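You operate a simulated robot arm through the tools that you are given. There is no shell and no other tool. Be economical: measure what you need, move in short steps, check, and stop when the job is done.

Carry out the task below with a simulated robot arm. There is one attempt and no reset: what you move stays moved.

## Task
Fetch the reel from the top of the beige bench and set it on top of the cream fan base. Put one of the cube lamps from the top of the packing table on the low carton. Take the 10 A teal pack from the top of the packing table and leave it on the wall shelf beside the sensor. Open the yellow drawer, take the white adaptor and leave it inside and shut the drawer again. Stack the bulb sleeve that says "5 W" from the long counter top on top of the bulb sleeve that says "15 W". Take the bulb box on the upper shelf at the end of the long counter and put it away on the middle shelf under the back counter. Any order will do. Set down upright: cube lamp, teal pack, white adaptor, bulb box.

It is judged by the outcome, as a careful person would: the job done as asked, and still so three seconds after it is handed in. It fails if anything else is knocked over, pushed out of place, dropped, spilled or broken.

## Robot
A 6-joint arm with a fingered hand on a trunk, on a base that drives. Base frame: it is fixed to the floor where the robot stands at the start and does not move with it; the origin is under the middle of the robot, x ahead of it, y to its left, z up; the surface under the hand at the start is at about z = 800. Readings come in mm, degrees, newtons and seconds.
With the tool pointing down near the work surface it reaches from about 300 to 800 mm from the robot's upright axis, wherever it stands. Its first joint turns from -115.0 to 115.0 degrees. Places, roughly: bulb box [-5250, 7500, 500]; bulb sleeve [-5250, 7000, 750]; cream fan base (15x15x9 cm) [700, -100, 800]; cube lamp (7x7x9 cm) [700, 4900, 800]; long drawer4 [-5400, 5900, 700]; low carton (23x21x4 cm) [500, 5700, 200]; middle shelf under the back counter [-3300, 9100, 300]; reel (12x12x10 cm) [600, 100, 800]; teal pack [750, 5750, 750]; wall shelf beside the sensor (20x19 cm) [-160, 7000, 920]; white adaptor (5x5x6 cm) [-5500, 5800, 900]; yellow drawer [-5500, 5900, 700]. Payload 4 kg.
The tool frame sits at the grasp point between the pads (the TCP): z along the fingers, y along the line on which they close. The tips reach 26 mm beyond it. Largest opening 164 mm; the body of the gripper starts 73 mm behind the TCP. The gripper is a hand of 5 fingers: y runs from the thumb to the fingers, the wrist lies at [0, 0, -239] in the tool frame, and closing takes about 1.5 s.
Orientation is told as [roll, pitch, yaw] about the base's x, y, z axes, in that order, counted from this pose: with the fingers straight down and closing along the base's y, the tool's x points along the base's -x, its y along +y and its z along -z.

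## Interface
- The arm moves only by the tool move_arm. Its argument "commands" is a list of rows, each an object of numbers (a shift or turn left out is 0, a gripper value left out holds the last): "tx", "ty", "tz": the shift along the base's x, y, z in units of 40 mm (1.0 is 40 mm); "rx", "ry", "rz": the turn, a rotation vector about the base's x, y, z in units of 4 degrees (1.0 is 4 degrees); "hand": the closure, from 0 (fully open) to 1 (shut). In form: [{"tx": .., "ty": .., "tz": .., "rx": .., "ry": .., "rz": .., "hand": ..}, ...]. A call has 1 to 12 rows; each row shifts and turns the commanded pose from where the row before left it. A call with a number of a shift or a turn outside -1 to 1 is refused whole. Rows are played at 5 a second. More than 50 mm and 8.6 degrees between two rows, or a gripper value outside its range, and nothing of the call is played. A pose out of reach is approached as far as the arm can. The call stops where the force on the tool passes 40 N (or 10 N more than at its start, if that is more) or the arm is blocked; 0.2 s more then pass. Each finger travels about 45 mm/s and halts on what it meets, pressing with about 25 N; the grip force reading is that of the motor and also rises with nothing between the fingers. The clock runs only during rows and for 0.2 s after the last one: add rows that do not move to give the fingers time. It gives the time, the measured TCP pose, the force on the tool (base axes), the opening and the grip force at its end, in the units of the frame above (readings bear some noise), with the torque about the TCP (base axes, N m) and any sound that the robot's microphone picked up.
- Cameras (640 x 400 px; columns grow to the right, rows downward): "scene" is now at [8.2, 156.5, 1743.4]; the picture's right is [-0.40, -0.92, 0.00], its down [-0.74, 0.32, -0.59] and it looks along [0.54, -0.24, -0.81] (base axes); focal length 274 px, centre (320, 200). "wrist" rides on the gripper at [50, -70, -93] in the tool frame; the picture's right is [0.81, 0.59, 0.00], its down [-0.43, 0.60, -0.68] and it looks along [-0.40, 0.55, 0.74] (tool axes); focal length 270 px, centre (320, 200). There is no depth. A picture from a camera that has moved, and an enlarged one, comes with that camera's place and axes in the base frame and with its lens.
- capture(camera): a new picture of that camera. It takes no simulated time.
- move_column(by): slides the trunk up (or, below 0, down) by that many mm; the arm and the scene camera ride with it, the base frame stays. It gives what a move gives, with no picture.
- roll_base(legs): drives the robot by 1 to 6 legs, each [ahead, left, turn to the left] in mm, mm and degrees, along the robot's own axes; the way and the turn of a leg run together, so that a leg with both is an arc; at most 1500 mm and 180 degrees a leg. The arm and the cameras ride along, it lands a little off, and it stops where it bumps. It gives what a move gives.
- set_grasp(shape): the hand has 5 fingers and takes this shape, open, in about a second: jaw (thumb against the fingers, like two jaws); tri (thumb and two fingers); tip (a fingertip pinch); poke (one finger out to press); point (the index stretched); flat (the hand flat); cup (the hand cupped); fist (a fist). The gripper value then closes the fingers along that shape, each until it touches; the sizes above hold for jaw. It gives what a move gives, with no picture.
- aim_head(pan, tilt): turns the head with the scene camera to pan (to the left, within 155 degrees either way) and tilt (down, from -29 to 69), counted from straight ahead of the robot. It gives what a move gives.
- close_up(camera, box): a new picture of the part [left, top, right, bottom] of that camera's present view, enlarged. It takes no simulated time.
- hand_in(): hands the job in; it is judged then, once.

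Work in short steps. Places have to be worked out from the pictures, the camera data and where the tool is seen: move nearer, look again, correct. Check each grasp and each placing, and mend what went wrong. You have 207 turns and 184 pictures in all, those below and enlarged ones among them. Open the gripper and draw the arm clear of the work before you hand the job in, unless the task says otherwise; then end with one line.

The tools are called as a command line: name --argument value ..., lists and objects as JSON in quotes. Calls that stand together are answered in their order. move_arm: Moves the arm, as the interface text tells. Its arguments: {"type":"object","properties":{"commands":{"type":"array","items":{"type":"object","properties":{"tx":{"type":"number"},"ty":{"type":"number"},"tz":{"type":"number"},"rx":{"type":"number"},"ry":{"type":"number"},"rz":{"type":"number"},"hand":{"type":"number"}}}}},"required":["commands"]} The other tools are called the same way: move_column (by) slides the trunk up or down; set_grasp (shape) gives the hand a shape; roll_base (legs) drives the base; aim_head (pan, tilt) turns the head that bears the scene camera; capture (camera) takes a picture; close_up (camera, box) takes an enlarged picture of a part of a camera's view; hand_in () hands the job in.

At the start:

```text
time_s: 0.0
position: [544.9, -246.2, 1114.6]
orientation: [0.0, 0.0, -0.1]
force: [-0.4, 0.1, -0.1]
torque: [0.02, 0.02, 0.04]
finger_gap: 163.8
finger_force: 0.2
shape: jaw
trunk travel left (down, up): [-800.0, 190.0]
robot x, y, heading: [-3.0, 0.7, 0.0]
head pan, tilt: [-23.6, 53.9]
```

scene: 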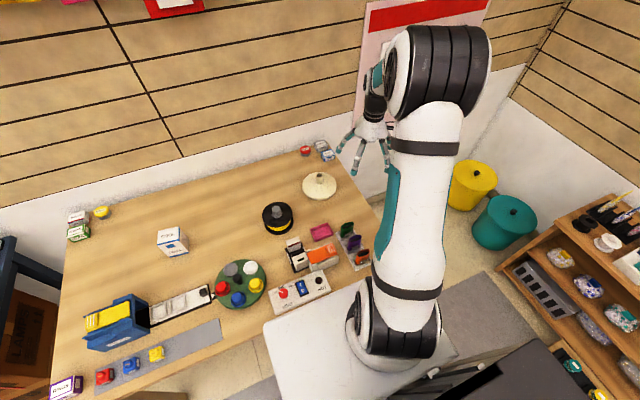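
wrist: 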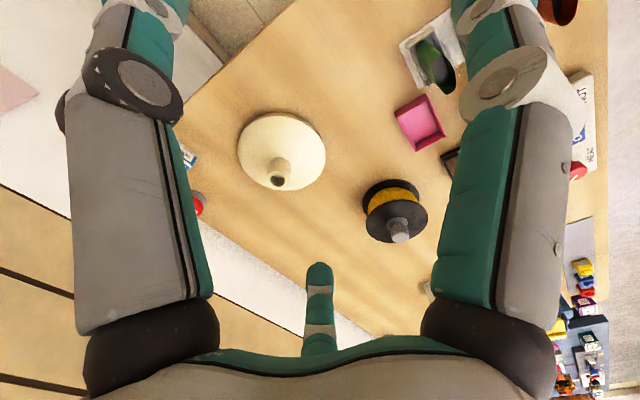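

I start by enlarging the reel and the fan base in the scene view to measure them.

close_up --camera "scene" --box '[240, 150, 360, 250]'

close_up --camera "wrist" --box '[220, 90, 460, 260]'

```text
4.00 times, centred on (300, 200) of scene
camera zoom: at [8.2, 156.5, 1743.4], right [-0.4, -0.92, 0.0], down [-0.74, 0.32, -0.59], along [0.54, -0.24, -0.81], focal length 1095 px, centre (400, 200)
```

zoom: 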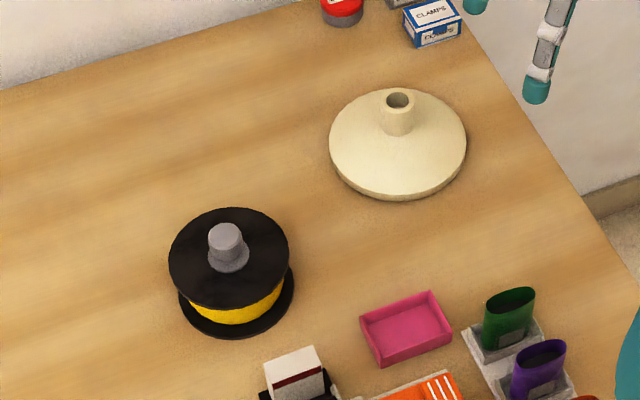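

```text
2.35 times, centred on (340, 175) of wrist
camera zoom: at [494.8, -315.4, 1208.7], right [-0.81, 0.59, 0.0], down [0.43, 0.6, 0.68], along [0.4, 0.55, -0.74], focal length 636 px, centre (273, 259)
```

zoom: 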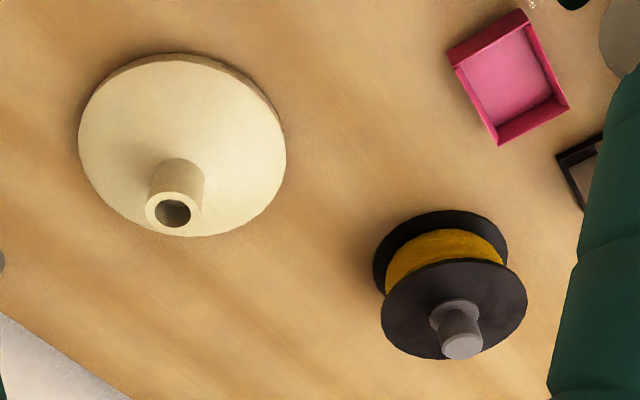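

The knob of the reel reads at about (599, 73, 897) and the fan post top at about (696, -145, 890). I move the open hand above the reel and look again.

move_arm --commands '[{"tx": 0.17, "ty": 1}, {"tx": 0.17, "ty": 1}, {"tx": 0.17, "ty": 1}, {"tx": 0.17, "ty": 1}, {"tx": 0.17, "ty": 1}, {"tx": 0.17, "ty": 1}, {"tx": 0.17, "ty": 1}, {"tx": 0.17, "ty": 0.98}, {"tz": -1}, {"tz": -1}, {"tz": -1}, {}]'

capture --camera "wrist"

capture --camera "scene"

```text
time_s: 2.6
position: [599.3, 73.8, 995.0]
orientation: [0.0, 0.0, 0.0]
force: [0.3, 0.5, -0.6]
torque: [-0.03, 0.0, 0.0]
finger_gap: 164.1
finger_force: 0.0
shape: jaw
trunk travel left (down, up): [-800.0, 190.0]
robot x, y, heading: [-0.3, 0.8, 0.1]
head pan, tilt: [-23.6, 53.9]
```

```text
179 pictures are left
camera wrist: at [549.6, 4.4, 1088.8], right [-0.81, 0.59, 0.0], down [0.43, 0.6, 0.68], along [0.4, 0.55, -0.74], focal length 270 px, centre (320, 200)
```

wrist: 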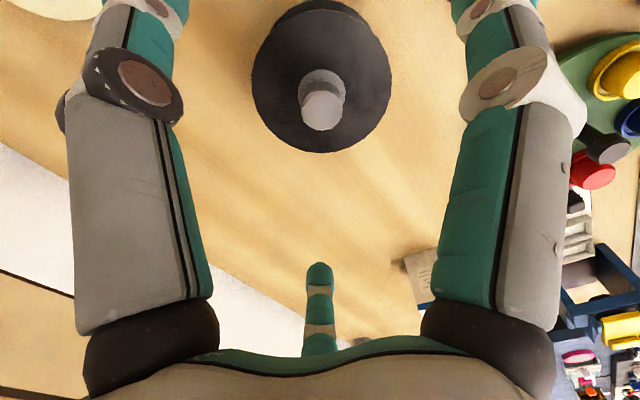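

```text
178 pictures are left
camera scene: at [7.5, 156.6, 1743.4], right [-0.4, -0.92, 0.0], down [-0.74, 0.32, -0.59], along [0.54, -0.24, -0.81], focal length 274 px, centre (320, 200)
```

scene: 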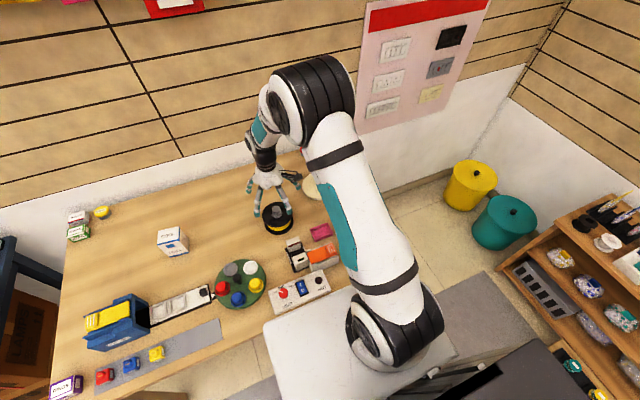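

Aligned on the knob (598.6, 73.5). I go down to z≈896 and close on the knob.

move_arm --commands '[{"tz": -1}, {"tz": -1}, {"tz": -0.45}, {"hand": 0.3}, {"hand": 0.6}, {"hand": 1}, {}, {}, {}, {}, {}, {}]'

capture --camera "wrist"

```text
time_s: 5.2
position: [599.6, 73.5, 893.6]
orientation: [0.0, 0.2, 0.1]
force: [-0.2, 0.8, -0.6]
torque: [0.0, 0.02, 0.0]
finger_gap: 23.5
finger_force: 24.9
shape: jaw
trunk travel left (down, up): [-800.0, 190.0]
robot x, y, heading: [-1.2, 1.3, -0.2]
head pan, tilt: [-23.6, 53.9]
```

```text
177 pictures are left
camera wrist: at [549.2, 3.6, 989.4], right [-0.81, 0.59, 0.0], down [0.43, 0.6, 0.68], along [0.4, 0.55, -0.74], focal length 270 px, centre (320, 200)
```

wrist: 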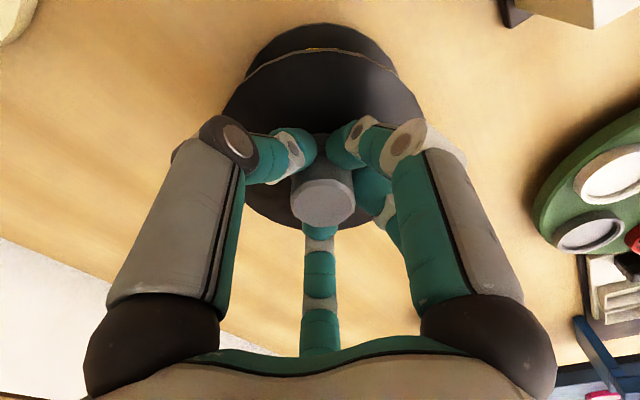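

The fingers hold the knob (gap 23.5 mm, 25 N). I lift it slowly by 120 mm.

move_arm --commands '[{"tz": 0.3}, {"tz": 0.5}, {"tz": 0.7}, {"tz": 0.7}, {"tz": 0.8}, {}]'

capture --camera "wrist"

```text
time_s: 6.6
position: [599.9, 72.6, 1016.2]
orientation: [0.0, 0.0, 0.1]
force: [-0.2, 0.3, -3.8]
torque: [-0.04, 0.02, -0.02]
finger_gap: 23.2
finger_force: 25.2
shape: jaw
trunk travel left (down, up): [-800.0, 190.0]
robot x, y, heading: [1.6, 1.8, -0.0]
head pan, tilt: [-23.6, 53.9]
```

```text
176 pictures are left
camera wrist: at [549.4, 2.3, 1110.9], right [-0.81, 0.59, 0.0], down [0.43, 0.6, 0.68], along [0.4, 0.55, -0.74], focal length 270 px, centre (320, 200)
```

wrist: 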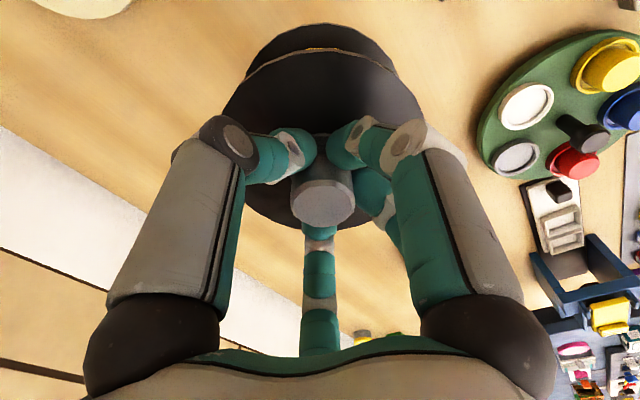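

The reel hangs level and centred under the hand. I carry it over the fan base post.

move_arm --commands '[{"tx": 0.34, "ty": -0.78}, {"tx": 0.34, "ty": -0.78}, {"tx": 0.34, "ty": -0.78}, {"tx": 0.34, "ty": -0.78}, {"tx": 0.34, "ty": -0.78}, {"tx": 0.35, "ty": -0.78}, {"tx": 0.35, "ty": -0.76}, {}, {}]'

capture --camera "wrist"

close_up --camera "scene" --box '[240, 100, 400, 200]'

```text
time_s: 8.6
position: [696.2, -145.1, 1015.8]
orientation: [0.1, 0.1, 0.0]
force: [0.5, -0.3, -4.4]
torque: [-0.01, -0.03, 0.03]
finger_gap: 23.5
finger_force: 25.1
shape: jaw
trunk travel left (down, up): [-800.0, 190.0]
robot x, y, heading: [-1.6, -1.3, 0.1]
head pan, tilt: [-23.6, 53.9]
```

```text
175 pictures are left
camera wrist: at [646.1, -215.3, 1110.6], right [-0.81, 0.59, 0.0], down [0.43, 0.59, 0.68], along [0.4, 0.55, -0.74], focal length 270 px, centre (320, 200)
```

wrist: 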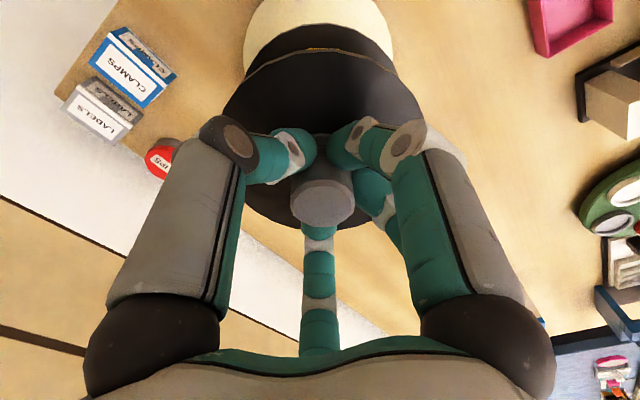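

```text
4.00 times, centred on (320, 150) of scene
camera zoom: at [9.1, 156.1, 1743.4], right [-0.4, -0.92, 0.0], down [-0.74, 0.32, -0.59], along [0.54, -0.24, -0.81], focal length 1095 px, centre (320, 400)
```

zoom: 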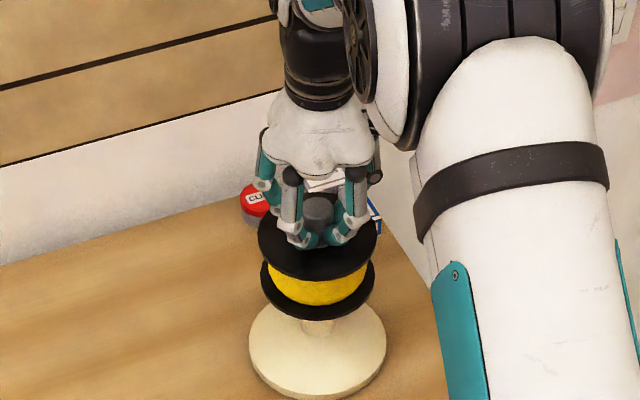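

The reel is visually centred over the post. I lower it gently until the load comes off.

move_arm --commands '[{"tz": -0.25}, {"tz": -0.2}, {"tz": -0.1}, {"tz": -0.05}, {}]'

close_up --camera "scene" --box '[280, 130, 360, 210]'

```text
time_s: 9.8
position: [696.1, -144.2, 993.1]
orientation: [0.0, 0.0, 0.1]
force: [-0.4, 0.1, -4.7]
torque: [-0.01, 0.01, 0.0]
finger_gap: 23.4
finger_force: 25.5
shape: jaw
trunk travel left (down, up): [-800.0, 190.0]
robot x, y, heading: [-2.6, 3.9, 0.2]
head pan, tilt: [-23.6, 53.9]
```

```text
5.00 times, centred on (320, 170) of scene
camera zoom: at [8.9, 156.4, 1743.4], right [-0.4, -0.92, 0.0], down [-0.74, 0.32, -0.59], along [0.54, -0.24, -0.81], focal length 1368 px, centre (320, 350)
```

zoom: 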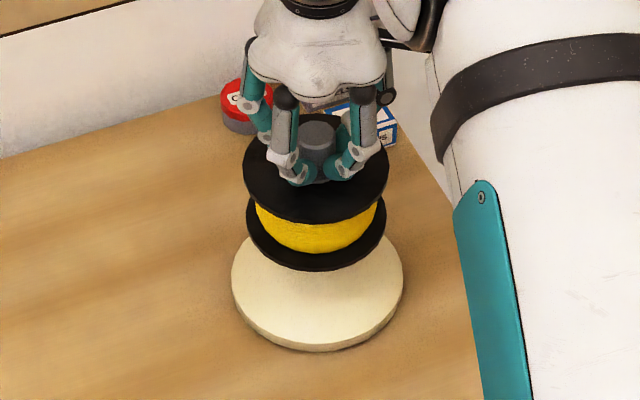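

Still hanging free (force -4.7 N). I lower in 2 mm steps.

move_arm --commands '[{"tz": -0.05}, {"tz": -0.05}, {"tz": -0.03}]'

```text
time_s: 10.6
position: [695.4, -143.5, 986.5]
orientation: [-0.1, 0.0, 0.0]
force: [0.3, 0.7, -3.8]
torque: [-0.01, 0.0, 0.01]
finger_gap: 23.4
finger_force: 24.8
shape: jaw
trunk travel left (down, up): [-800.0, 190.0]
robot x, y, heading: [0.8, -0.6, 0.0]
head pan, tilt: [-23.6, 53.9]
```

Load still on the hand; I go on with small steps.

move_arm --commands '[{"tz": -0.03}, {"tz": -0.03}, {"tz": -0.03}]'

```text
time_s: 11.4
position: [694.7, -144.3, 982.2]
orientation: [-0.1, 0.1, 0.0]
force: [0.7, -0.6, -4.3]
torque: [-0.04, 0.01, -0.03]
finger_gap: 23.3
finger_force: 24.9
shape: jaw
trunk travel left (down, up): [-800.0, 190.0]
robot x, y, heading: [0.1, 1.0, 0.1]
head pan, tilt: [-23.6, 53.9]
```

Force unchanged, so no contact yet; I keep lowering.

move_arm --commands '[{"tz": -0.04}, {"tz": -0.04}, {"tz": -0.04}]'

close_up --camera "scene" --box '[280, 130, 360, 210]'

```text
time_s: 12.2
position: [694.5, -144.2, 977.6]
orientation: [0.0, 0.0, 0.0]
force: [0.0, 0.4, -4.9]
torque: [0.01, -0.02, 0.02]
finger_gap: 23.2
finger_force: 24.8
shape: jaw
trunk travel left (down, up): [-800.0, 190.0]
robot x, y, heading: [-1.8, 0.3, 0.1]
head pan, tilt: [-23.6, 53.9]
```

```text
5.00 times, centred on (320, 170) of scene
camera zoom: at [8.9, 156.4, 1743.4], right [-0.4, -0.92, 0.0], down [-0.74, 0.32, -0.59], along [0.54, -0.24, -0.81], focal length 1368 px, centre (320, 350)
```

zoom: 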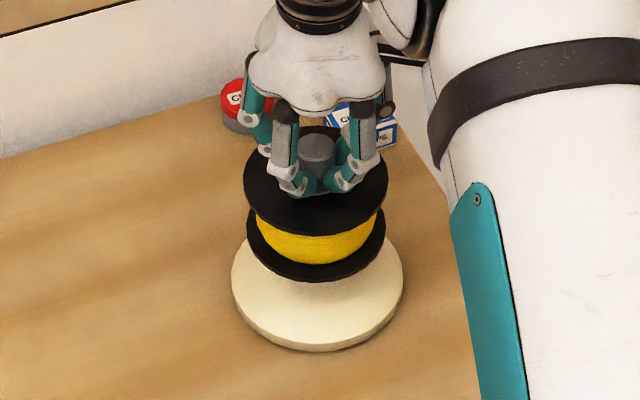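

No contact yet; possibly the reel has a bore for the post. I continue down, watching the force.

move_arm --commands '[{"tz": -0.05}, {"tz": -0.05}, {"tz": -0.05}]'

```text
time_s: 13.0
position: [695.6, -144.2, 975.1]
orientation: [0.0, -0.2, 0.0]
force: [-1.9, -0.5, 18.2]
torque: [0.0, 0.02, 0.03]
finger_gap: 23.6
finger_force: 24.8
shape: jaw
trunk travel left (down, up): [-800.0, 190.0]
robot x, y, heading: [1.1, 1.4, -0.0]
head pan, tilt: [-23.6, 53.9]
```

Contact: +18 N at z 975. I ease off about 2.5 mm and look before releasing.

move_arm --commands '[{"tz": 0.06}, {}]'

capture --camera "wrist"

```text
time_s: 13.6
position: [695.5, -144.0, 975.1]
orientation: [0.0, -0.1, 0.0]
force: [0.4, -3.2, 14.3]
torque: [-0.01, -0.03, 0.05]
finger_gap: 23.7
finger_force: 24.7
shape: jaw
trunk travel left (down, up): [-800.0, 190.0]
robot x, y, heading: [1.2, -1.2, 0.1]
head pan, tilt: [-23.6, 53.9]
```

```text
171 pictures are left
camera wrist: at [644.5, -213.6, 1070.0], right [-0.81, 0.59, 0.0], down [0.43, 0.6, 0.68], along [0.4, 0.55, -0.74], focal length 270 px, centre (320, 200)
```

wrist: 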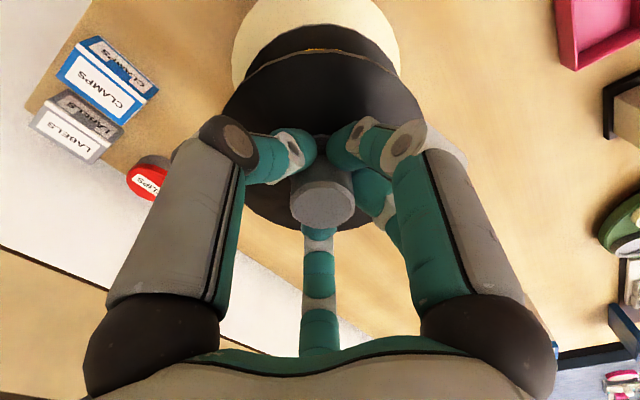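

Dish appears offset about (+4, -3) mm from the reel axis. I lift slightly, shift, and set it down again.

move_arm --commands '[{"tz": 0.3}, {"tx": 0.1, "ty": -0.075}, {"tz": -0.15}, {"tz": -0.08}, {"tz": -0.04}, {}]'

capture --camera "wrist"

close_up --camera "scene" --box '[280, 130, 360, 210]'

```text
time_s: 15.0
position: [699.8, -147.1, 976.9]
orientation: [0.0, 0.0, 0.0]
force: [-0.3, -1.6, -1.6]
torque: [-0.04, -0.02, -0.01]
finger_gap: 23.5
finger_force: 25.5
shape: jaw
trunk travel left (down, up): [-800.0, 190.0]
robot x, y, heading: [1.3, 0.8, -0.0]
head pan, tilt: [-23.6, 53.9]
```

```text
170 pictures are left
camera wrist: at [649.5, -217.1, 1071.0], right [-0.81, 0.59, 0.0], down [0.43, 0.6, 0.68], along [0.4, 0.55, -0.74], focal length 270 px, centre (320, 200)
```

wrist: 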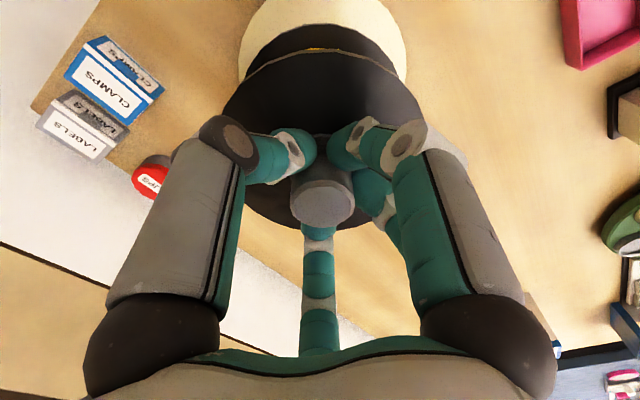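

```text
5.00 times, centred on (320, 170) of scene
camera zoom: at [8.5, 156.4, 1743.4], right [-0.4, -0.92, 0.0], down [-0.74, 0.32, -0.59], along [0.54, -0.24, -0.81], focal length 1368 px, centre (320, 350)
```

zoom: 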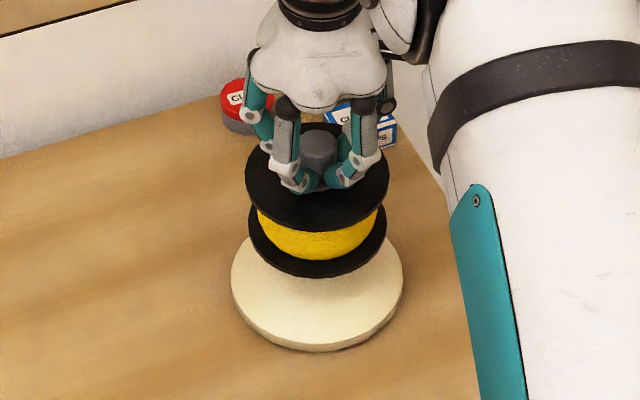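

Now centred, just touching. I press down a millimetre and open the fingers gently.

move_arm --commands '[{"tz": -0.03}, {}, {"hand": 0.8}, {"hand": 0.7}, {"hand": 0.6}, {"hand": 0.4}, {"hand": 0.2}, {"hand": 0}, {}, {}]'

capture --camera "wrist"

```text
time_s: 17.2
position: [699.5, -147.7, 974.8]
orientation: [0.0, 0.0, 0.1]
force: [0.1, -0.5, 1.4]
torque: [0.01, 0.0, 0.0]
finger_gap: 159.7
finger_force: 0.0
shape: jaw
trunk travel left (down, up): [-800.0, 190.0]
robot x, y, heading: [1.1, -0.7, 0.1]
head pan, tilt: [-23.6, 53.9]
```

```text
168 pictures are left
camera wrist: at [649.1, -217.1, 1069.8], right [-0.81, 0.59, 0.0], down [0.43, 0.6, 0.68], along [0.4, 0.55, -0.74], focal length 270 px, centre (320, 200)
```

wrist: 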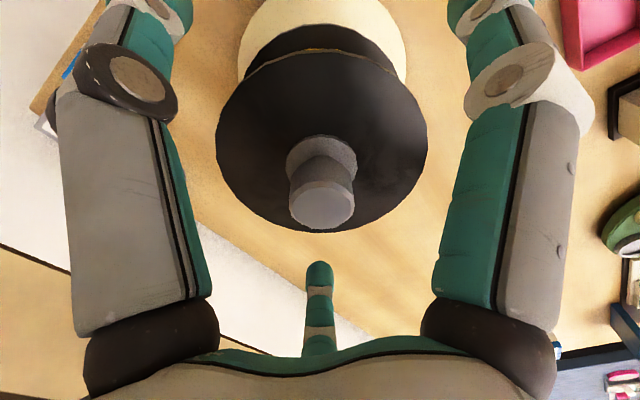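

The reel stands alone on the post. I raise the hand clear and tuck the arm in, then look.

move_arm --commands '[{"tz": 1}, {"tz": 1}, {"tz": 1}, {"tz": 1}, {"tx": -1, "ty": 0.3}, {"tx": -1, "ty": 0.3}, {"tx": -1, "ty": 0.3}, {"tx": -1, "ty": 0.3}, {"tx": -1, "ty": 0.3}, {"tx": -1, "ty": 0.3}, {"tx": -1, "ty": 0.3}, {"tx": -1, "ty": 0.3}]'

close_up --camera "scene" --box '[220, 100, 420, 225]'

aim_head --pan 90 --tilt 20

capture --camera "scene"

```text
time_s: 19.8
position: [375.1, -51.7, 1135.3]
orientation: [0.0, -0.1, 0.0]
force: [-0.2, 0.6, 1.2]
torque: [-0.04, -0.04, -0.01]
finger_gap: 163.8
finger_force: 0.2
shape: jaw
trunk travel left (down, up): [-800.0, 190.0]
robot x, y, heading: [2.3, 1.6, -0.1]
head pan, tilt: [-23.6, 53.9]
```

```text
3.20 times, centred on (320, 162) of scene
camera zoom: at [6.0, 157.0, 1743.3], right [-0.4, -0.92, 0.0], down [-0.74, 0.32, -0.59], along [0.54, -0.24, -0.81], focal length 876 px, centre (320, 320)
```

zoom: 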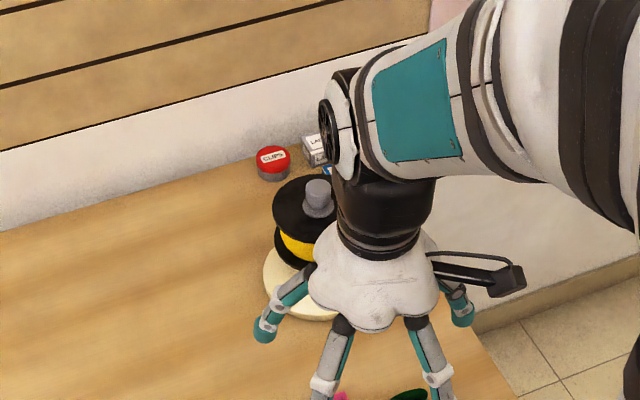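

```text
time_s: 21.7
position: [378.4, -50.9, 1132.5]
orientation: [0.0, 0.1, 0.0]
force: [0.0, -0.3, 0.0]
torque: [0.0, -0.01, -0.01]
finger_gap: 163.8
finger_force: 0.1
shape: jaw
trunk travel left (down, up): [-800.0, 190.0]
robot x, y, heading: [0.3, -1.4, -0.1]
head pan, tilt: [90.0, 20.0]
```

```text
166 pictures are left
camera scene: at [-58.9, 279.1, 1794.0], right [1.0, 0.0, 0.0], down [0.0, -0.34, -0.94], along [0.0, 0.94, -0.34], focal length 274 px, centre (320, 200)
```

scene: 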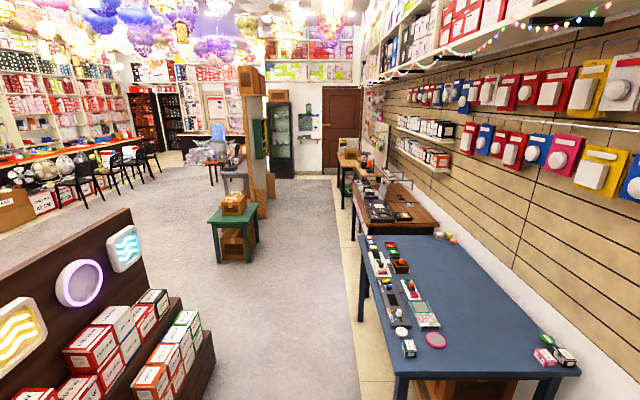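

The reel sits on the post. The aisle runs along +y between x≈-850 and 270; I drive along it at x≈-250 to y≈3000 and look.

roll_base --legs '[[-270, 0, 0], [0, 1500, 0], [0, 1500, 0]]'

capture --camera "scene"

```text
time_s: 37.7
position: [76.1, 2947.7, 1134.9]
orientation: [-0.1, 0.0, 0.5]
force: [-0.1, 0.3, 0.5]
torque: [0.0, 0.02, 0.02]
finger_gap: 163.8
finger_force: 0.1
shape: jaw
trunk travel left (down, up): [-800.0, 190.0]
robot x, y, heading: [-299.1, 2997.6, 0.5]
head pan, tilt: [90.0, 20.0]
```

```text
165 pictures are left
camera scene: at [-364.7, 3273.0, 1794.0], right [1.0, 0.01, 0.0], down [0.0, -0.34, -0.94], along [-0.01, 0.94, -0.34], focal length 274 px, centre (320, 200)
```

scene: 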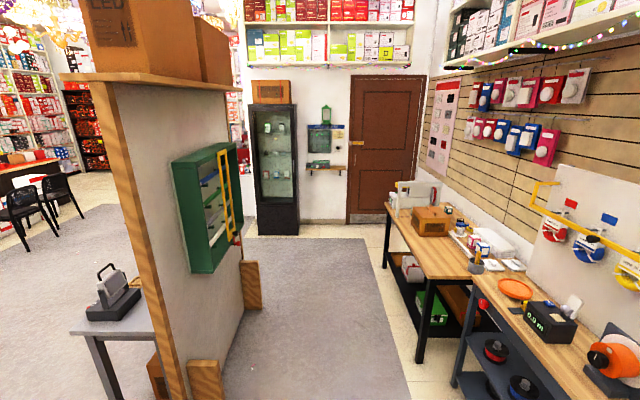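

The aisle is clear ahead. I drive on to y≈4900 and look at the packing table.

roll_base --legs '[[50, 1500, 0], [0, 400, -0.5]]'

aim_head --pan 15 --tilt 45

capture --camera "scene"

```text
refused: leg 1 is longer than a leg can be; nothing moved
```

```text
time_s: 39.1
position: [74.7, 2946.6, 1134.3]
orientation: [0.0, -0.1, 0.6]
force: [-0.4, -0.5, 0.3]
torque: [-0.01, 0.01, 0.0]
finger_gap: 163.8
finger_force: 0.1
shape: jaw
trunk travel left (down, up): [-800.0, 190.0]
robot x, y, heading: [-305.2, 2995.7, 0.5]
head pan, tilt: [15.0, 45.0]
```

```text
164 pictures are left
camera scene: at [-285.5, 3201.4, 1755.4], right [0.27, -0.96, 0.0], down [-0.68, -0.19, -0.71], along [0.68, 0.19, -0.71], focal length 274 px, centre (320, 200)
```

scene: 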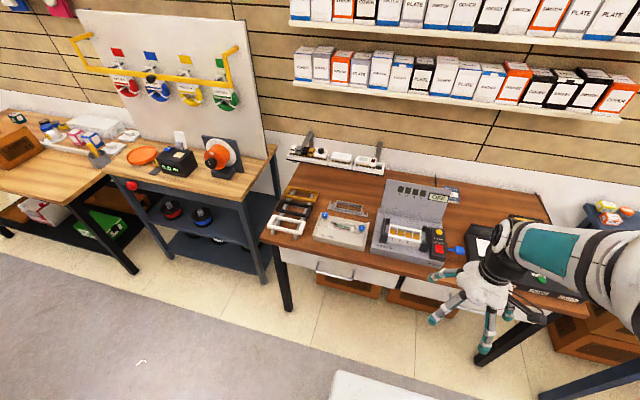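

The leg was too long; I split it.

roll_base --legs '[[30, 1400, 0], [30, 500, -0.5]]'

capture --camera "scene"

```text
time_s: 48.6
position: [109.0, 4842.9, 1134.4]
orientation: [0.0, 0.0, 0.5]
force: [0.2, 0.6, 0.1]
torque: [-0.01, -0.01, 0.0]
finger_gap: 164.1
finger_force: 0.2
shape: jaw
trunk travel left (down, up): [-800.0, 190.0]
robot x, y, heading: [-265.9, 4891.1, 0.7]
head pan, tilt: [15.0, 45.0]
```

```text
163 pictures are left
camera scene: at [-251.9, 5099.4, 1755.3], right [0.27, -0.96, 0.0], down [-0.68, -0.19, -0.71], along [0.68, 0.19, -0.71], focal length 274 px, centre (320, 200)
```

scene: 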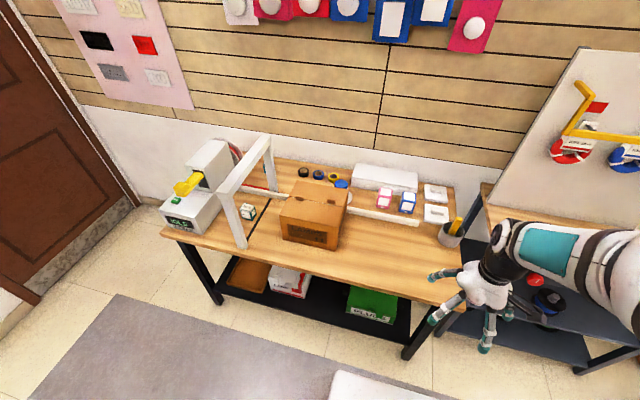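

I enlarge the table top and lower shelf.

close_up --camera "scene" --box '[330, 150, 490, 250]'

close_up --camera "scene" --box '[150, 130, 350, 255]'

close_up --camera "scene" --box '[190, 225, 430, 375]'

```text
4.00 times, centred on (410, 200) of scene
camera zoom: at [-251.9, 5099.4, 1755.3], right [0.27, -0.96, 0.0], down [-0.68, -0.19, -0.71], along [0.68, 0.19, -0.71], focal length 1095 px, centre (-40, 200)
```

zoom: 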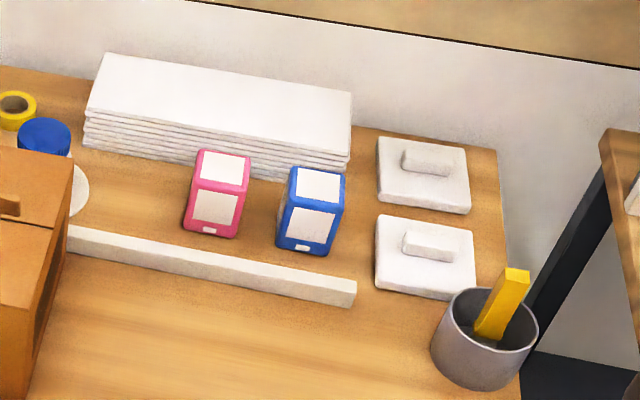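

```text
3.20 times, centred on (250, 192) of scene
camera zoom: at [-251.9, 5099.4, 1755.3], right [0.27, -0.96, 0.0], down [-0.68, -0.19, -0.71], along [0.68, 0.19, -0.71], focal length 876 px, centre (544, 224)
```

zoom: 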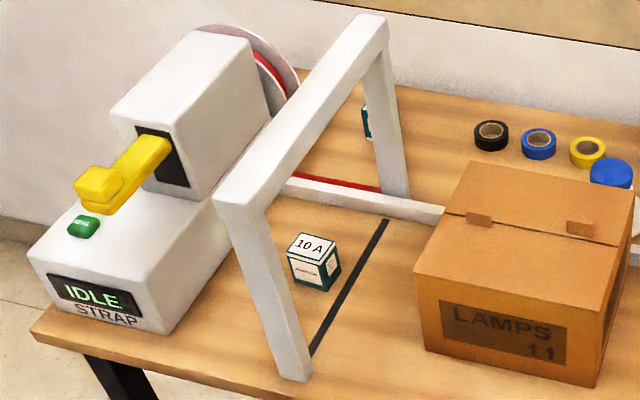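

```text
2.67 times, centred on (310, 300) of scene
camera zoom: at [-251.9, 5099.4, 1755.3], right [0.27, -0.96, 0.0], down [-0.68, -0.19, -0.71], along [0.68, 0.19, -0.71], focal length 730 px, centre (347, -67)
```

zoom: 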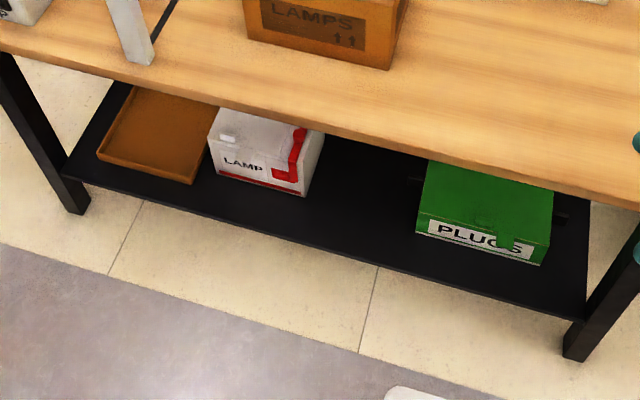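

Lamps stand at about (718, 5057) pink and (715, 4945) blue; the low carton is the brown tray on the lower shelf near (450, 5745), and the 10 A pack stands by the white strapping arch. The table edge is at x≈290 as at the start bench, so I drive to about (0, 5060).

roll_base --legs '[[0, 170, -0.7], [255, 0, 0]]'

move_arm --commands '[{"ry": -1, "hand": 0.4}, {"ry": -1}, {"ry": -1}, {"ry": -1}, {"ry": -1}, {"ry": -1}, {"ry": -1}, {"ry": -1}, {"ry": -1}, {"ry": -1}, {"ry": -1}, {"ry": -0.25}]'

capture --camera "wrist"

capture --camera "scene"

```text
time_s: 51.5
position: [364.6, 5003.6, 1133.7]
orientation: [0.0, 0.1, -0.5]
force: [0.3, 0.1, 0.3]
torque: [0.01, 0.01, 0.02]
finger_gap: 163.6
finger_force: 0.0
shape: jaw
trunk travel left (down, up): [-800.0, 190.0]
robot x, y, heading: [-14.2, 5055.9, -0.5]
head pan, tilt: [15.0, 45.0]
```

```text
time_s: 54.1
position: [478.9, 4982.3, 1206.8]
orientation: [0.4, -44.5, -0.8]
force: [0.3, 0.6, 0.1]
torque: [-0.01, 0.03, -0.02]
finger_gap: 99.3
finger_force: 0.0
shape: jaw
out of reach, approached as far as the arm can: row 3, 4, 5, 6, 7, 8, 9, 10, 11, 12
trunk travel left (down, up): [-800.0, 190.0]
robot x, y, heading: [-18.3, 5057.8, -0.3]
head pan, tilt: [15.0, 45.0]
```

```text
159 pictures are left
camera wrist: at [377.6, 4913.4, 1238.9], right [-0.57, 0.6, -0.56], down [-0.16, 0.59, 0.79], along [0.8, 0.54, -0.24], focal length 270 px, centre (320, 200)
```

wrist: 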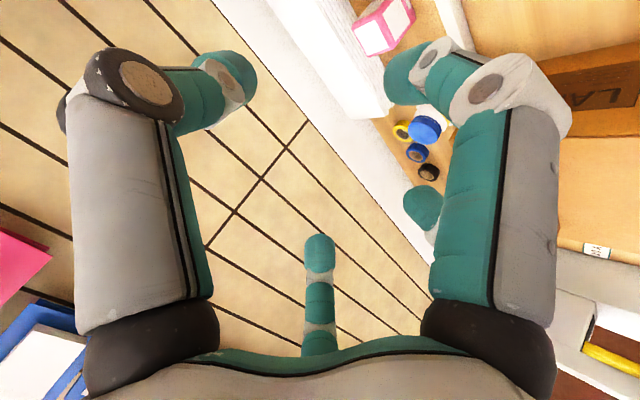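

```text
158 pictures are left
camera scene: at [7.0, 5264.2, 1755.4], right [0.25, -0.97, 0.0], down [-0.68, -0.18, -0.71], along [0.68, 0.18, -0.71], focal length 274 px, centre (320, 200)
```

scene: 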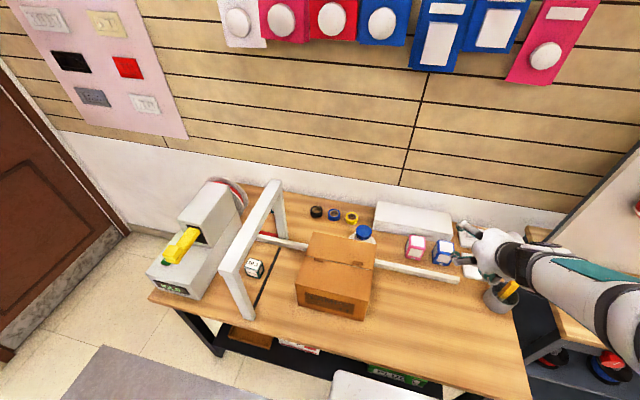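

The hand is tilted (gap 99 mm). I enlarge the lamps from this nearer view to triangulate.

close_up --camera "scene" --box '[360, 190, 520, 290]'

```text
4.00 times, centred on (440, 240) of scene
camera zoom: at [7.0, 5264.2, 1755.4], right [0.25, -0.97, 0.0], down [-0.68, -0.18, -0.71], along [0.68, 0.18, -0.71], focal length 1095 px, centre (-160, 40)
```

zoom: 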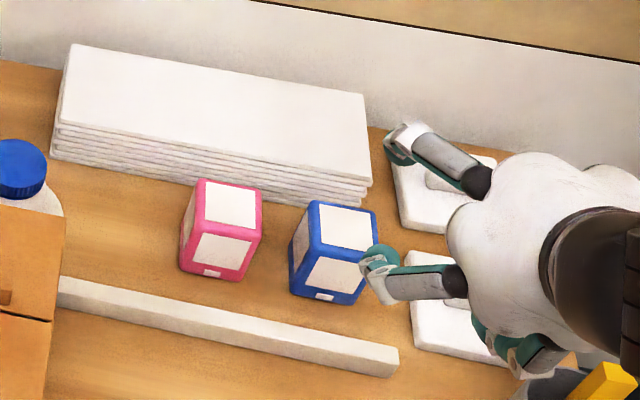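

Triangulation: pink lamp top centre (734, 5056, 871), table ≈780, lamp yaw ≈ +5°. I bring the hand to a stand-off along the 45° approach line.

move_arm --commands '[{"tx": 1, "ty": 0.22, "hand": 0.45}, {"tx": 1, "ty": 0.22, "rz": 1}, {"tx": 1, "ty": 0.22, "rz": 0.25}, {"tx": 1, "ty": 0.22, "tz": -1}, {"tx": 1, "ty": 0.22, "tz": -1}, {"tx": 0.87, "ty": 0.22, "tz": -1}, {"tz": -1}, {}]'

```text
refused: row 4 steps farther than a row can; nothing moved
```

Same plan with the combined steps kept under 50 mm.

move_arm --commands '[{"tx": 1, "ty": 0.22, "hand": 0.45}, {"tx": 1, "ty": 0.22, "rz": 1}, {"tx": 1, "ty": 0.22, "rz": 0.25}, {"tx": 0.8, "ty": 0.22, "tz": -0.8}, {"tx": 0.8, "ty": 0.22, "tz": -0.8}, {"tx": 0.8, "ty": 0.22, "tz": -0.8}, {"tx": 0.45, "tz": -0.8}, {"tz": -0.8}, {}]'

capture --camera "wrist"

```text
time_s: 56.1
position: [755.3, 5041.3, 1109.5]
orientation: [0.4, -43.9, 4.2]
force: [-0.1, 0.3, 0.3]
torque: [0.02, 0.01, 0.01]
finger_gap: 90.7
finger_force: 0.1
shape: jaw
out of reach, approached as far as the arm can: row 4, 5, 6, 7, 8
trunk travel left (down, up): [-800.0, 190.0]
robot x, y, heading: [-11.2, 5055.2, -0.6]
head pan, tilt: [15.0, 45.0]
```

```text
156 pictures are left
camera wrist: at [659.3, 4964.5, 1142.3], right [-0.63, 0.54, -0.56], down [-0.2, 0.58, 0.79], along [0.75, 0.61, -0.25], focal length 270 px, centre (320, 200)
```

wrist: 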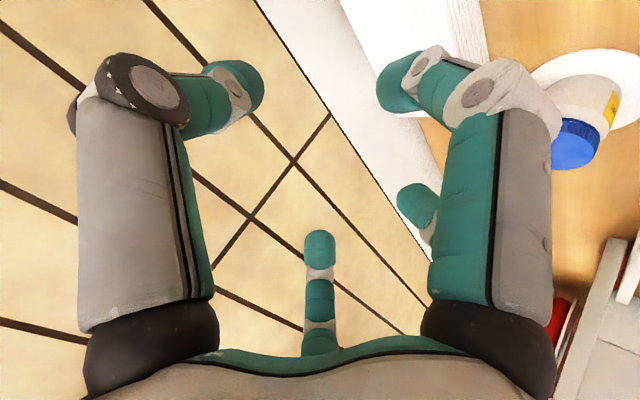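

The arm reports limits at this height. I command a step back and down to see how it follows.

move_arm --commands '[{"tz": -0.8}, {"tz": -0.8}, {}]'

aim_head --pan -20 --tilt 35

capture --camera "scene"

```text
time_s: 56.9
position: [784.9, 5045.5, 1075.9]
orientation: [0.5, -43.7, 4.1]
force: [0.3, 0.4, 0.3]
torque: [0.03, -0.02, 0.03]
finger_gap: 90.6
finger_force: 0.1
shape: jaw
out of reach, approached as far as the arm can: row 1, 2
trunk travel left (down, up): [-800.0, 190.0]
robot x, y, heading: [-14.1, 5057.0, -0.6]
head pan, tilt: [15.0, 45.0]
```

```text
time_s: 58.0
position: [786.8, 5047.7, 1075.4]
orientation: [0.5, -43.7, 4.3]
force: [0.3, -1.0, -0.2]
torque: [0.0, 0.06, 0.03]
finger_gap: 90.7
finger_force: 0.0
shape: jaw
trunk travel left (down, up): [-800.0, 190.0]
robot x, y, heading: [-15.2, 5057.7, -0.3]
head pan, tilt: [-20.0, 35.0]
```

```text
155 pictures are left
camera scene: at [10.9, 5213.2, 1770.2], right [-0.35, -0.94, 0.0], down [-0.54, 0.2, -0.82], along [0.77, -0.29, -0.57], focal length 274 px, centre (320, 200)
```

scene: 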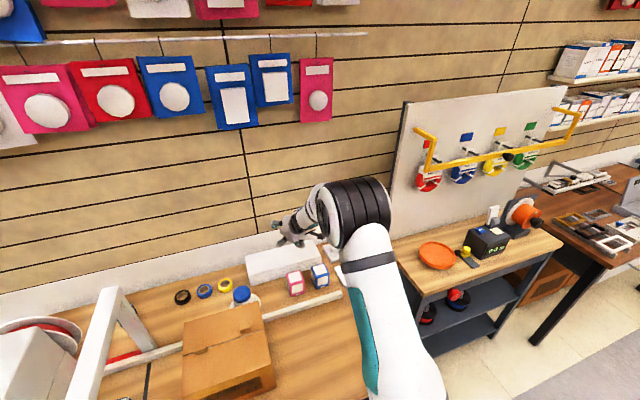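

The limit allows nearer poses when the hand is high relative to the trunk, so I'll lower the trunk. First I raise the hand and pull it back.

move_arm --commands '[{"tz": 1}, {"tz": 1}, {"tz": 1}, {"tz": 1}, {"tz": 1}, {"tz": 0.8, "tx": -0.8}, {"tx": -0.8, "tz": 0.5}, {"tx": -0.8, "tz": 0.5}, {}]'

```text
time_s: 60.0
position: [692.0, 5045.5, 1349.3]
orientation: [0.6, -44.9, 4.2]
force: [0.4, -1.0, -0.4]
torque: [0.03, -0.02, 0.0]
finger_gap: 90.6
finger_force: 0.1
shape: jaw
trunk travel left (down, up): [-800.0, 190.0]
robot x, y, heading: [-16.0, 5056.0, -0.3]
head pan, tilt: [-20.0, 35.0]
```

Now I lower the trunk by 380 mm; the hand ends near z≈969, still above the lamps.

move_column --by -380

move_arm --commands '[{"tx": -0.8, "ty": 0.1}, {"tx": -0.8, "ty": 0.1}, {"tx": -0.7, "ty": 0.06}, {}]'

capture --camera "wrist"

capture --camera "scene"

```text
time_s: 63.6
position: [690.9, 5045.5, 969.5]
orientation: [0.5, -45.0, 4.3]
force: [-0.5, 0.3, 0.1]
torque: [-0.01, -0.01, 0.03]
finger_gap: 90.8
finger_force: 0.1
shape: jaw
trunk travel left (down, up): [-420.0, 570.0]
robot x, y, heading: [-13.8, 5060.1, -0.8]
head pan, tilt: [-20.0, 35.0]
```

```text
time_s: 64.6
position: [598.1, 5057.4, 968.8]
orientation: [0.5, -45.0, 4.3]
force: [0.3, 0.0, 0.7]
torque: [-0.01, -0.01, 0.0]
finger_gap: 91.0
finger_force: 0.0
shape: jaw
trunk travel left (down, up): [-420.0, 570.0]
robot x, y, heading: [-14.2, 5055.8, -0.5]
head pan, tilt: [-20.0, 35.0]
```

```text
154 pictures are left
camera wrist: at [502.8, 4980.1, 999.6], right [-0.62, 0.54, -0.57], down [-0.22, 0.57, 0.79], along [0.75, 0.61, -0.24], focal length 270 px, centre (320, 200)
```

wrist: 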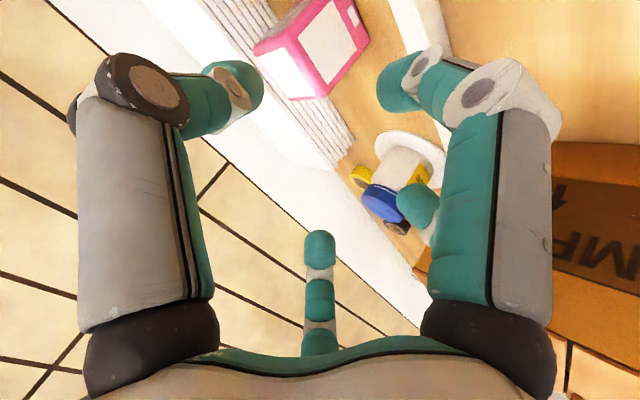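

```text
153 pictures are left
camera scene: at [10.5, 5213.1, 1390.2], right [-0.35, -0.94, 0.0], down [-0.54, 0.2, -0.82], along [0.77, -0.29, -0.57], focal length 274 px, centre (320, 200)
```

scene: 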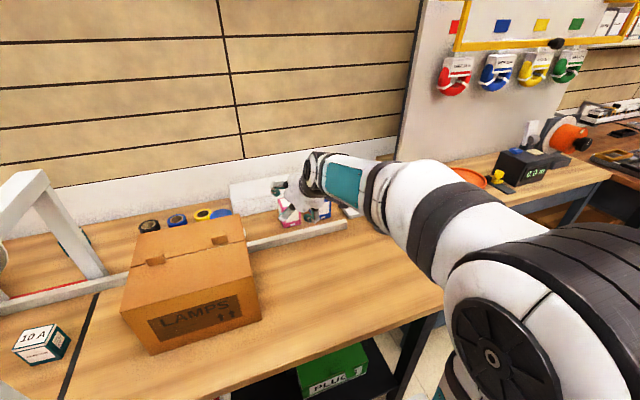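

The lamp lies on the approach line as predicted. I advance along it to the grasp point, in two parts.

move_arm --commands '[{"tx": 0.6, "tz": -0.6}, {"tx": 0.6, "tz": -0.6}, {"tx": 0.6, "tz": -0.6}, {}]'

capture --camera "wrist"

```text
time_s: 65.6
position: [672.2, 5056.3, 897.8]
orientation: [0.5, -45.0, 4.3]
force: [-0.1, 0.3, -0.3]
torque: [-0.04, -0.05, 0.0]
finger_gap: 90.5
finger_force: 0.1
shape: jaw
trunk travel left (down, up): [-420.0, 570.0]
robot x, y, heading: [-15.5, 5056.9, -0.2]
head pan, tilt: [-20.0, 35.0]
```

```text
152 pictures are left
camera wrist: at [576.7, 4979.5, 929.4], right [-0.62, 0.54, -0.57], down [-0.22, 0.57, 0.79], along [0.75, 0.61, -0.24], focal length 270 px, centre (320, 200)
```

wrist: 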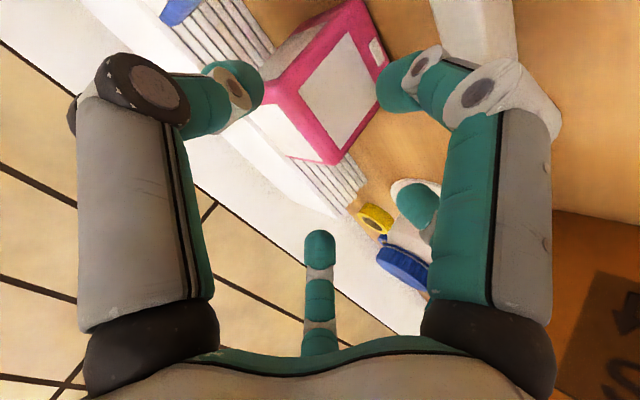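

Fingers straddle the lamp. I complete the approach and close.

move_arm --commands '[{"tx": 0.5, "tz": -0.5}, {"tx": 0.5, "tz": -0.5}, {"tx": 0.5, "tz": -0.5}, {}]'

capture --camera "wrist"

close_up --camera "scene" --box '[240, 150, 400, 250]'

```text
time_s: 66.6
position: [730.7, 5058.8, 838.7]
orientation: [0.5, -45.1, 4.2]
force: [2.8, -0.2, 5.4]
torque: [-0.13, 0.21, 0.09]
finger_gap: 92.5
finger_force: 0.0
shape: jaw
trunk travel left (down, up): [-420.0, 570.0]
robot x, y, heading: [-15.0, 5054.8, -0.5]
head pan, tilt: [-20.0, 35.0]
```

```text
151 pictures are left
camera wrist: at [636.5, 4981.0, 869.4], right [-0.62, 0.54, -0.57], down [-0.22, 0.57, 0.79], along [0.76, 0.61, -0.23], focal length 270 px, centre (320, 200)
```

wrist: 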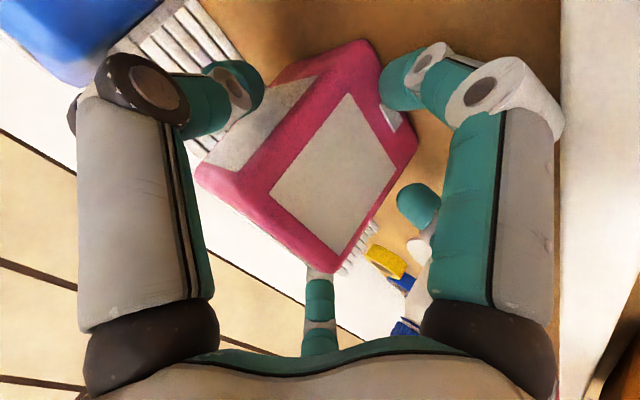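

```text
4.00 times, centred on (320, 200) of scene
camera zoom: at [10.5, 5213.1, 1390.3], right [-0.35, -0.94, 0.0], down [-0.54, 0.2, -0.82], along [0.77, -0.29, -0.57], focal length 1095 px, centre (320, 200)
```

zoom: 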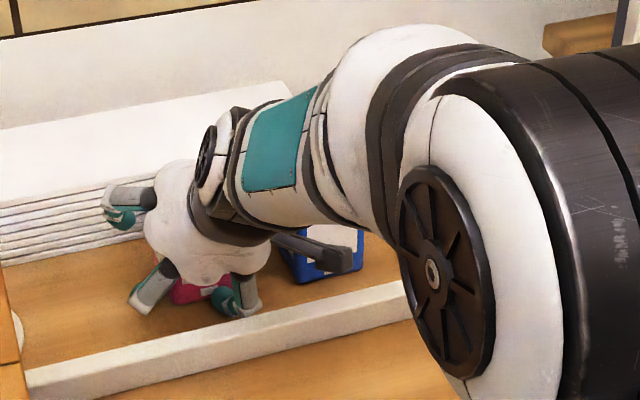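

Light contact (6 N). I close in small steps, checking how the fingers meet the lamp.

move_arm --commands '[{"hand": 0.5}, {"hand": 0.54}, {}, {}]'

capture --camera "wrist"

```text
time_s: 67.6
position: [731.7, 5058.6, 841.2]
orientation: [0.5, -45.2, 4.2]
force: [-4.9, 0.8, 13.3]
torque: [-0.33, 0.46, -0.15]
finger_gap: 72.8
finger_force: 25.1
shape: jaw
trunk travel left (down, up): [-420.0, 570.0]
robot x, y, heading: [-13.7, 5055.5, -0.6]
head pan, tilt: [-20.0, 35.0]
```

```text
149 pictures are left
camera wrist: at [635.2, 4981.3, 871.3], right [-0.62, 0.54, -0.57], down [-0.22, 0.57, 0.79], along [0.76, 0.61, -0.23], focal length 270 px, centre (320, 200)
```

wrist: 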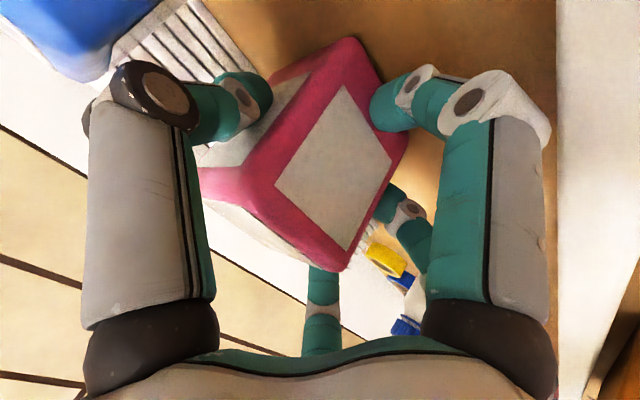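

The lamp is gripped at 72.8 mm; the upward force suggests the lowest fingertip brushes the table. I raise 4 mm, close fully, and lift gently.

move_arm --commands '[{"hand": 1}, {}, {}, {"tz": 0.1}, {"tz": 0.2}, {"tz": 0.3}, {"tz": 0.4}, {}]'

capture --camera "wrist"

close_up --camera "scene" --box '[240, 150, 400, 250]'

```text
time_s: 69.4
position: [731.4, 5056.8, 877.0]
orientation: [0.5, -44.8, 4.3]
force: [0.7, 0.5, -1.9]
torque: [0.02, 0.0, 0.0]
finger_gap: 70.5
finger_force: 25.0
shape: jaw
trunk travel left (down, up): [-420.0, 570.0]
robot x, y, heading: [-14.0, 5053.8, -0.7]
head pan, tilt: [-20.0, 35.0]
```

```text
148 pictures are left
camera wrist: at [635.6, 4979.5, 908.5], right [-0.62, 0.54, -0.57], down [-0.22, 0.57, 0.79], along [0.75, 0.61, -0.24], focal length 270 px, centre (320, 200)
```

wrist: 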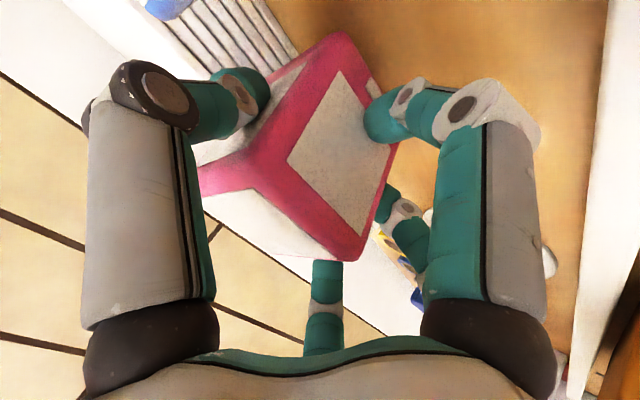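

```text
4.00 times, centred on (320, 200) of scene
camera zoom: at [10.9, 5213.1, 1390.2], right [-0.35, -0.94, 0.0], down [-0.54, 0.2, -0.82], along [0.77, -0.29, -0.57], focal length 1095 px, centre (320, 200)
```

zoom: 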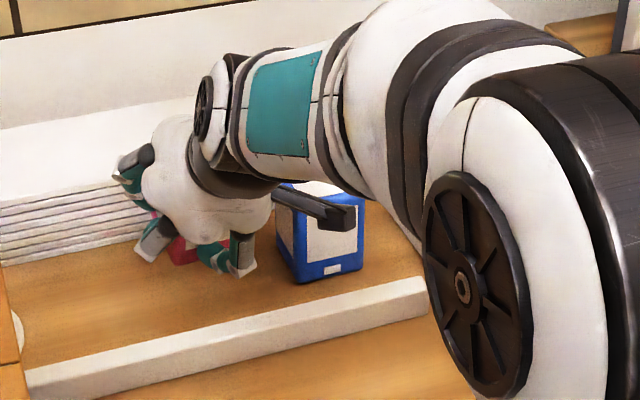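

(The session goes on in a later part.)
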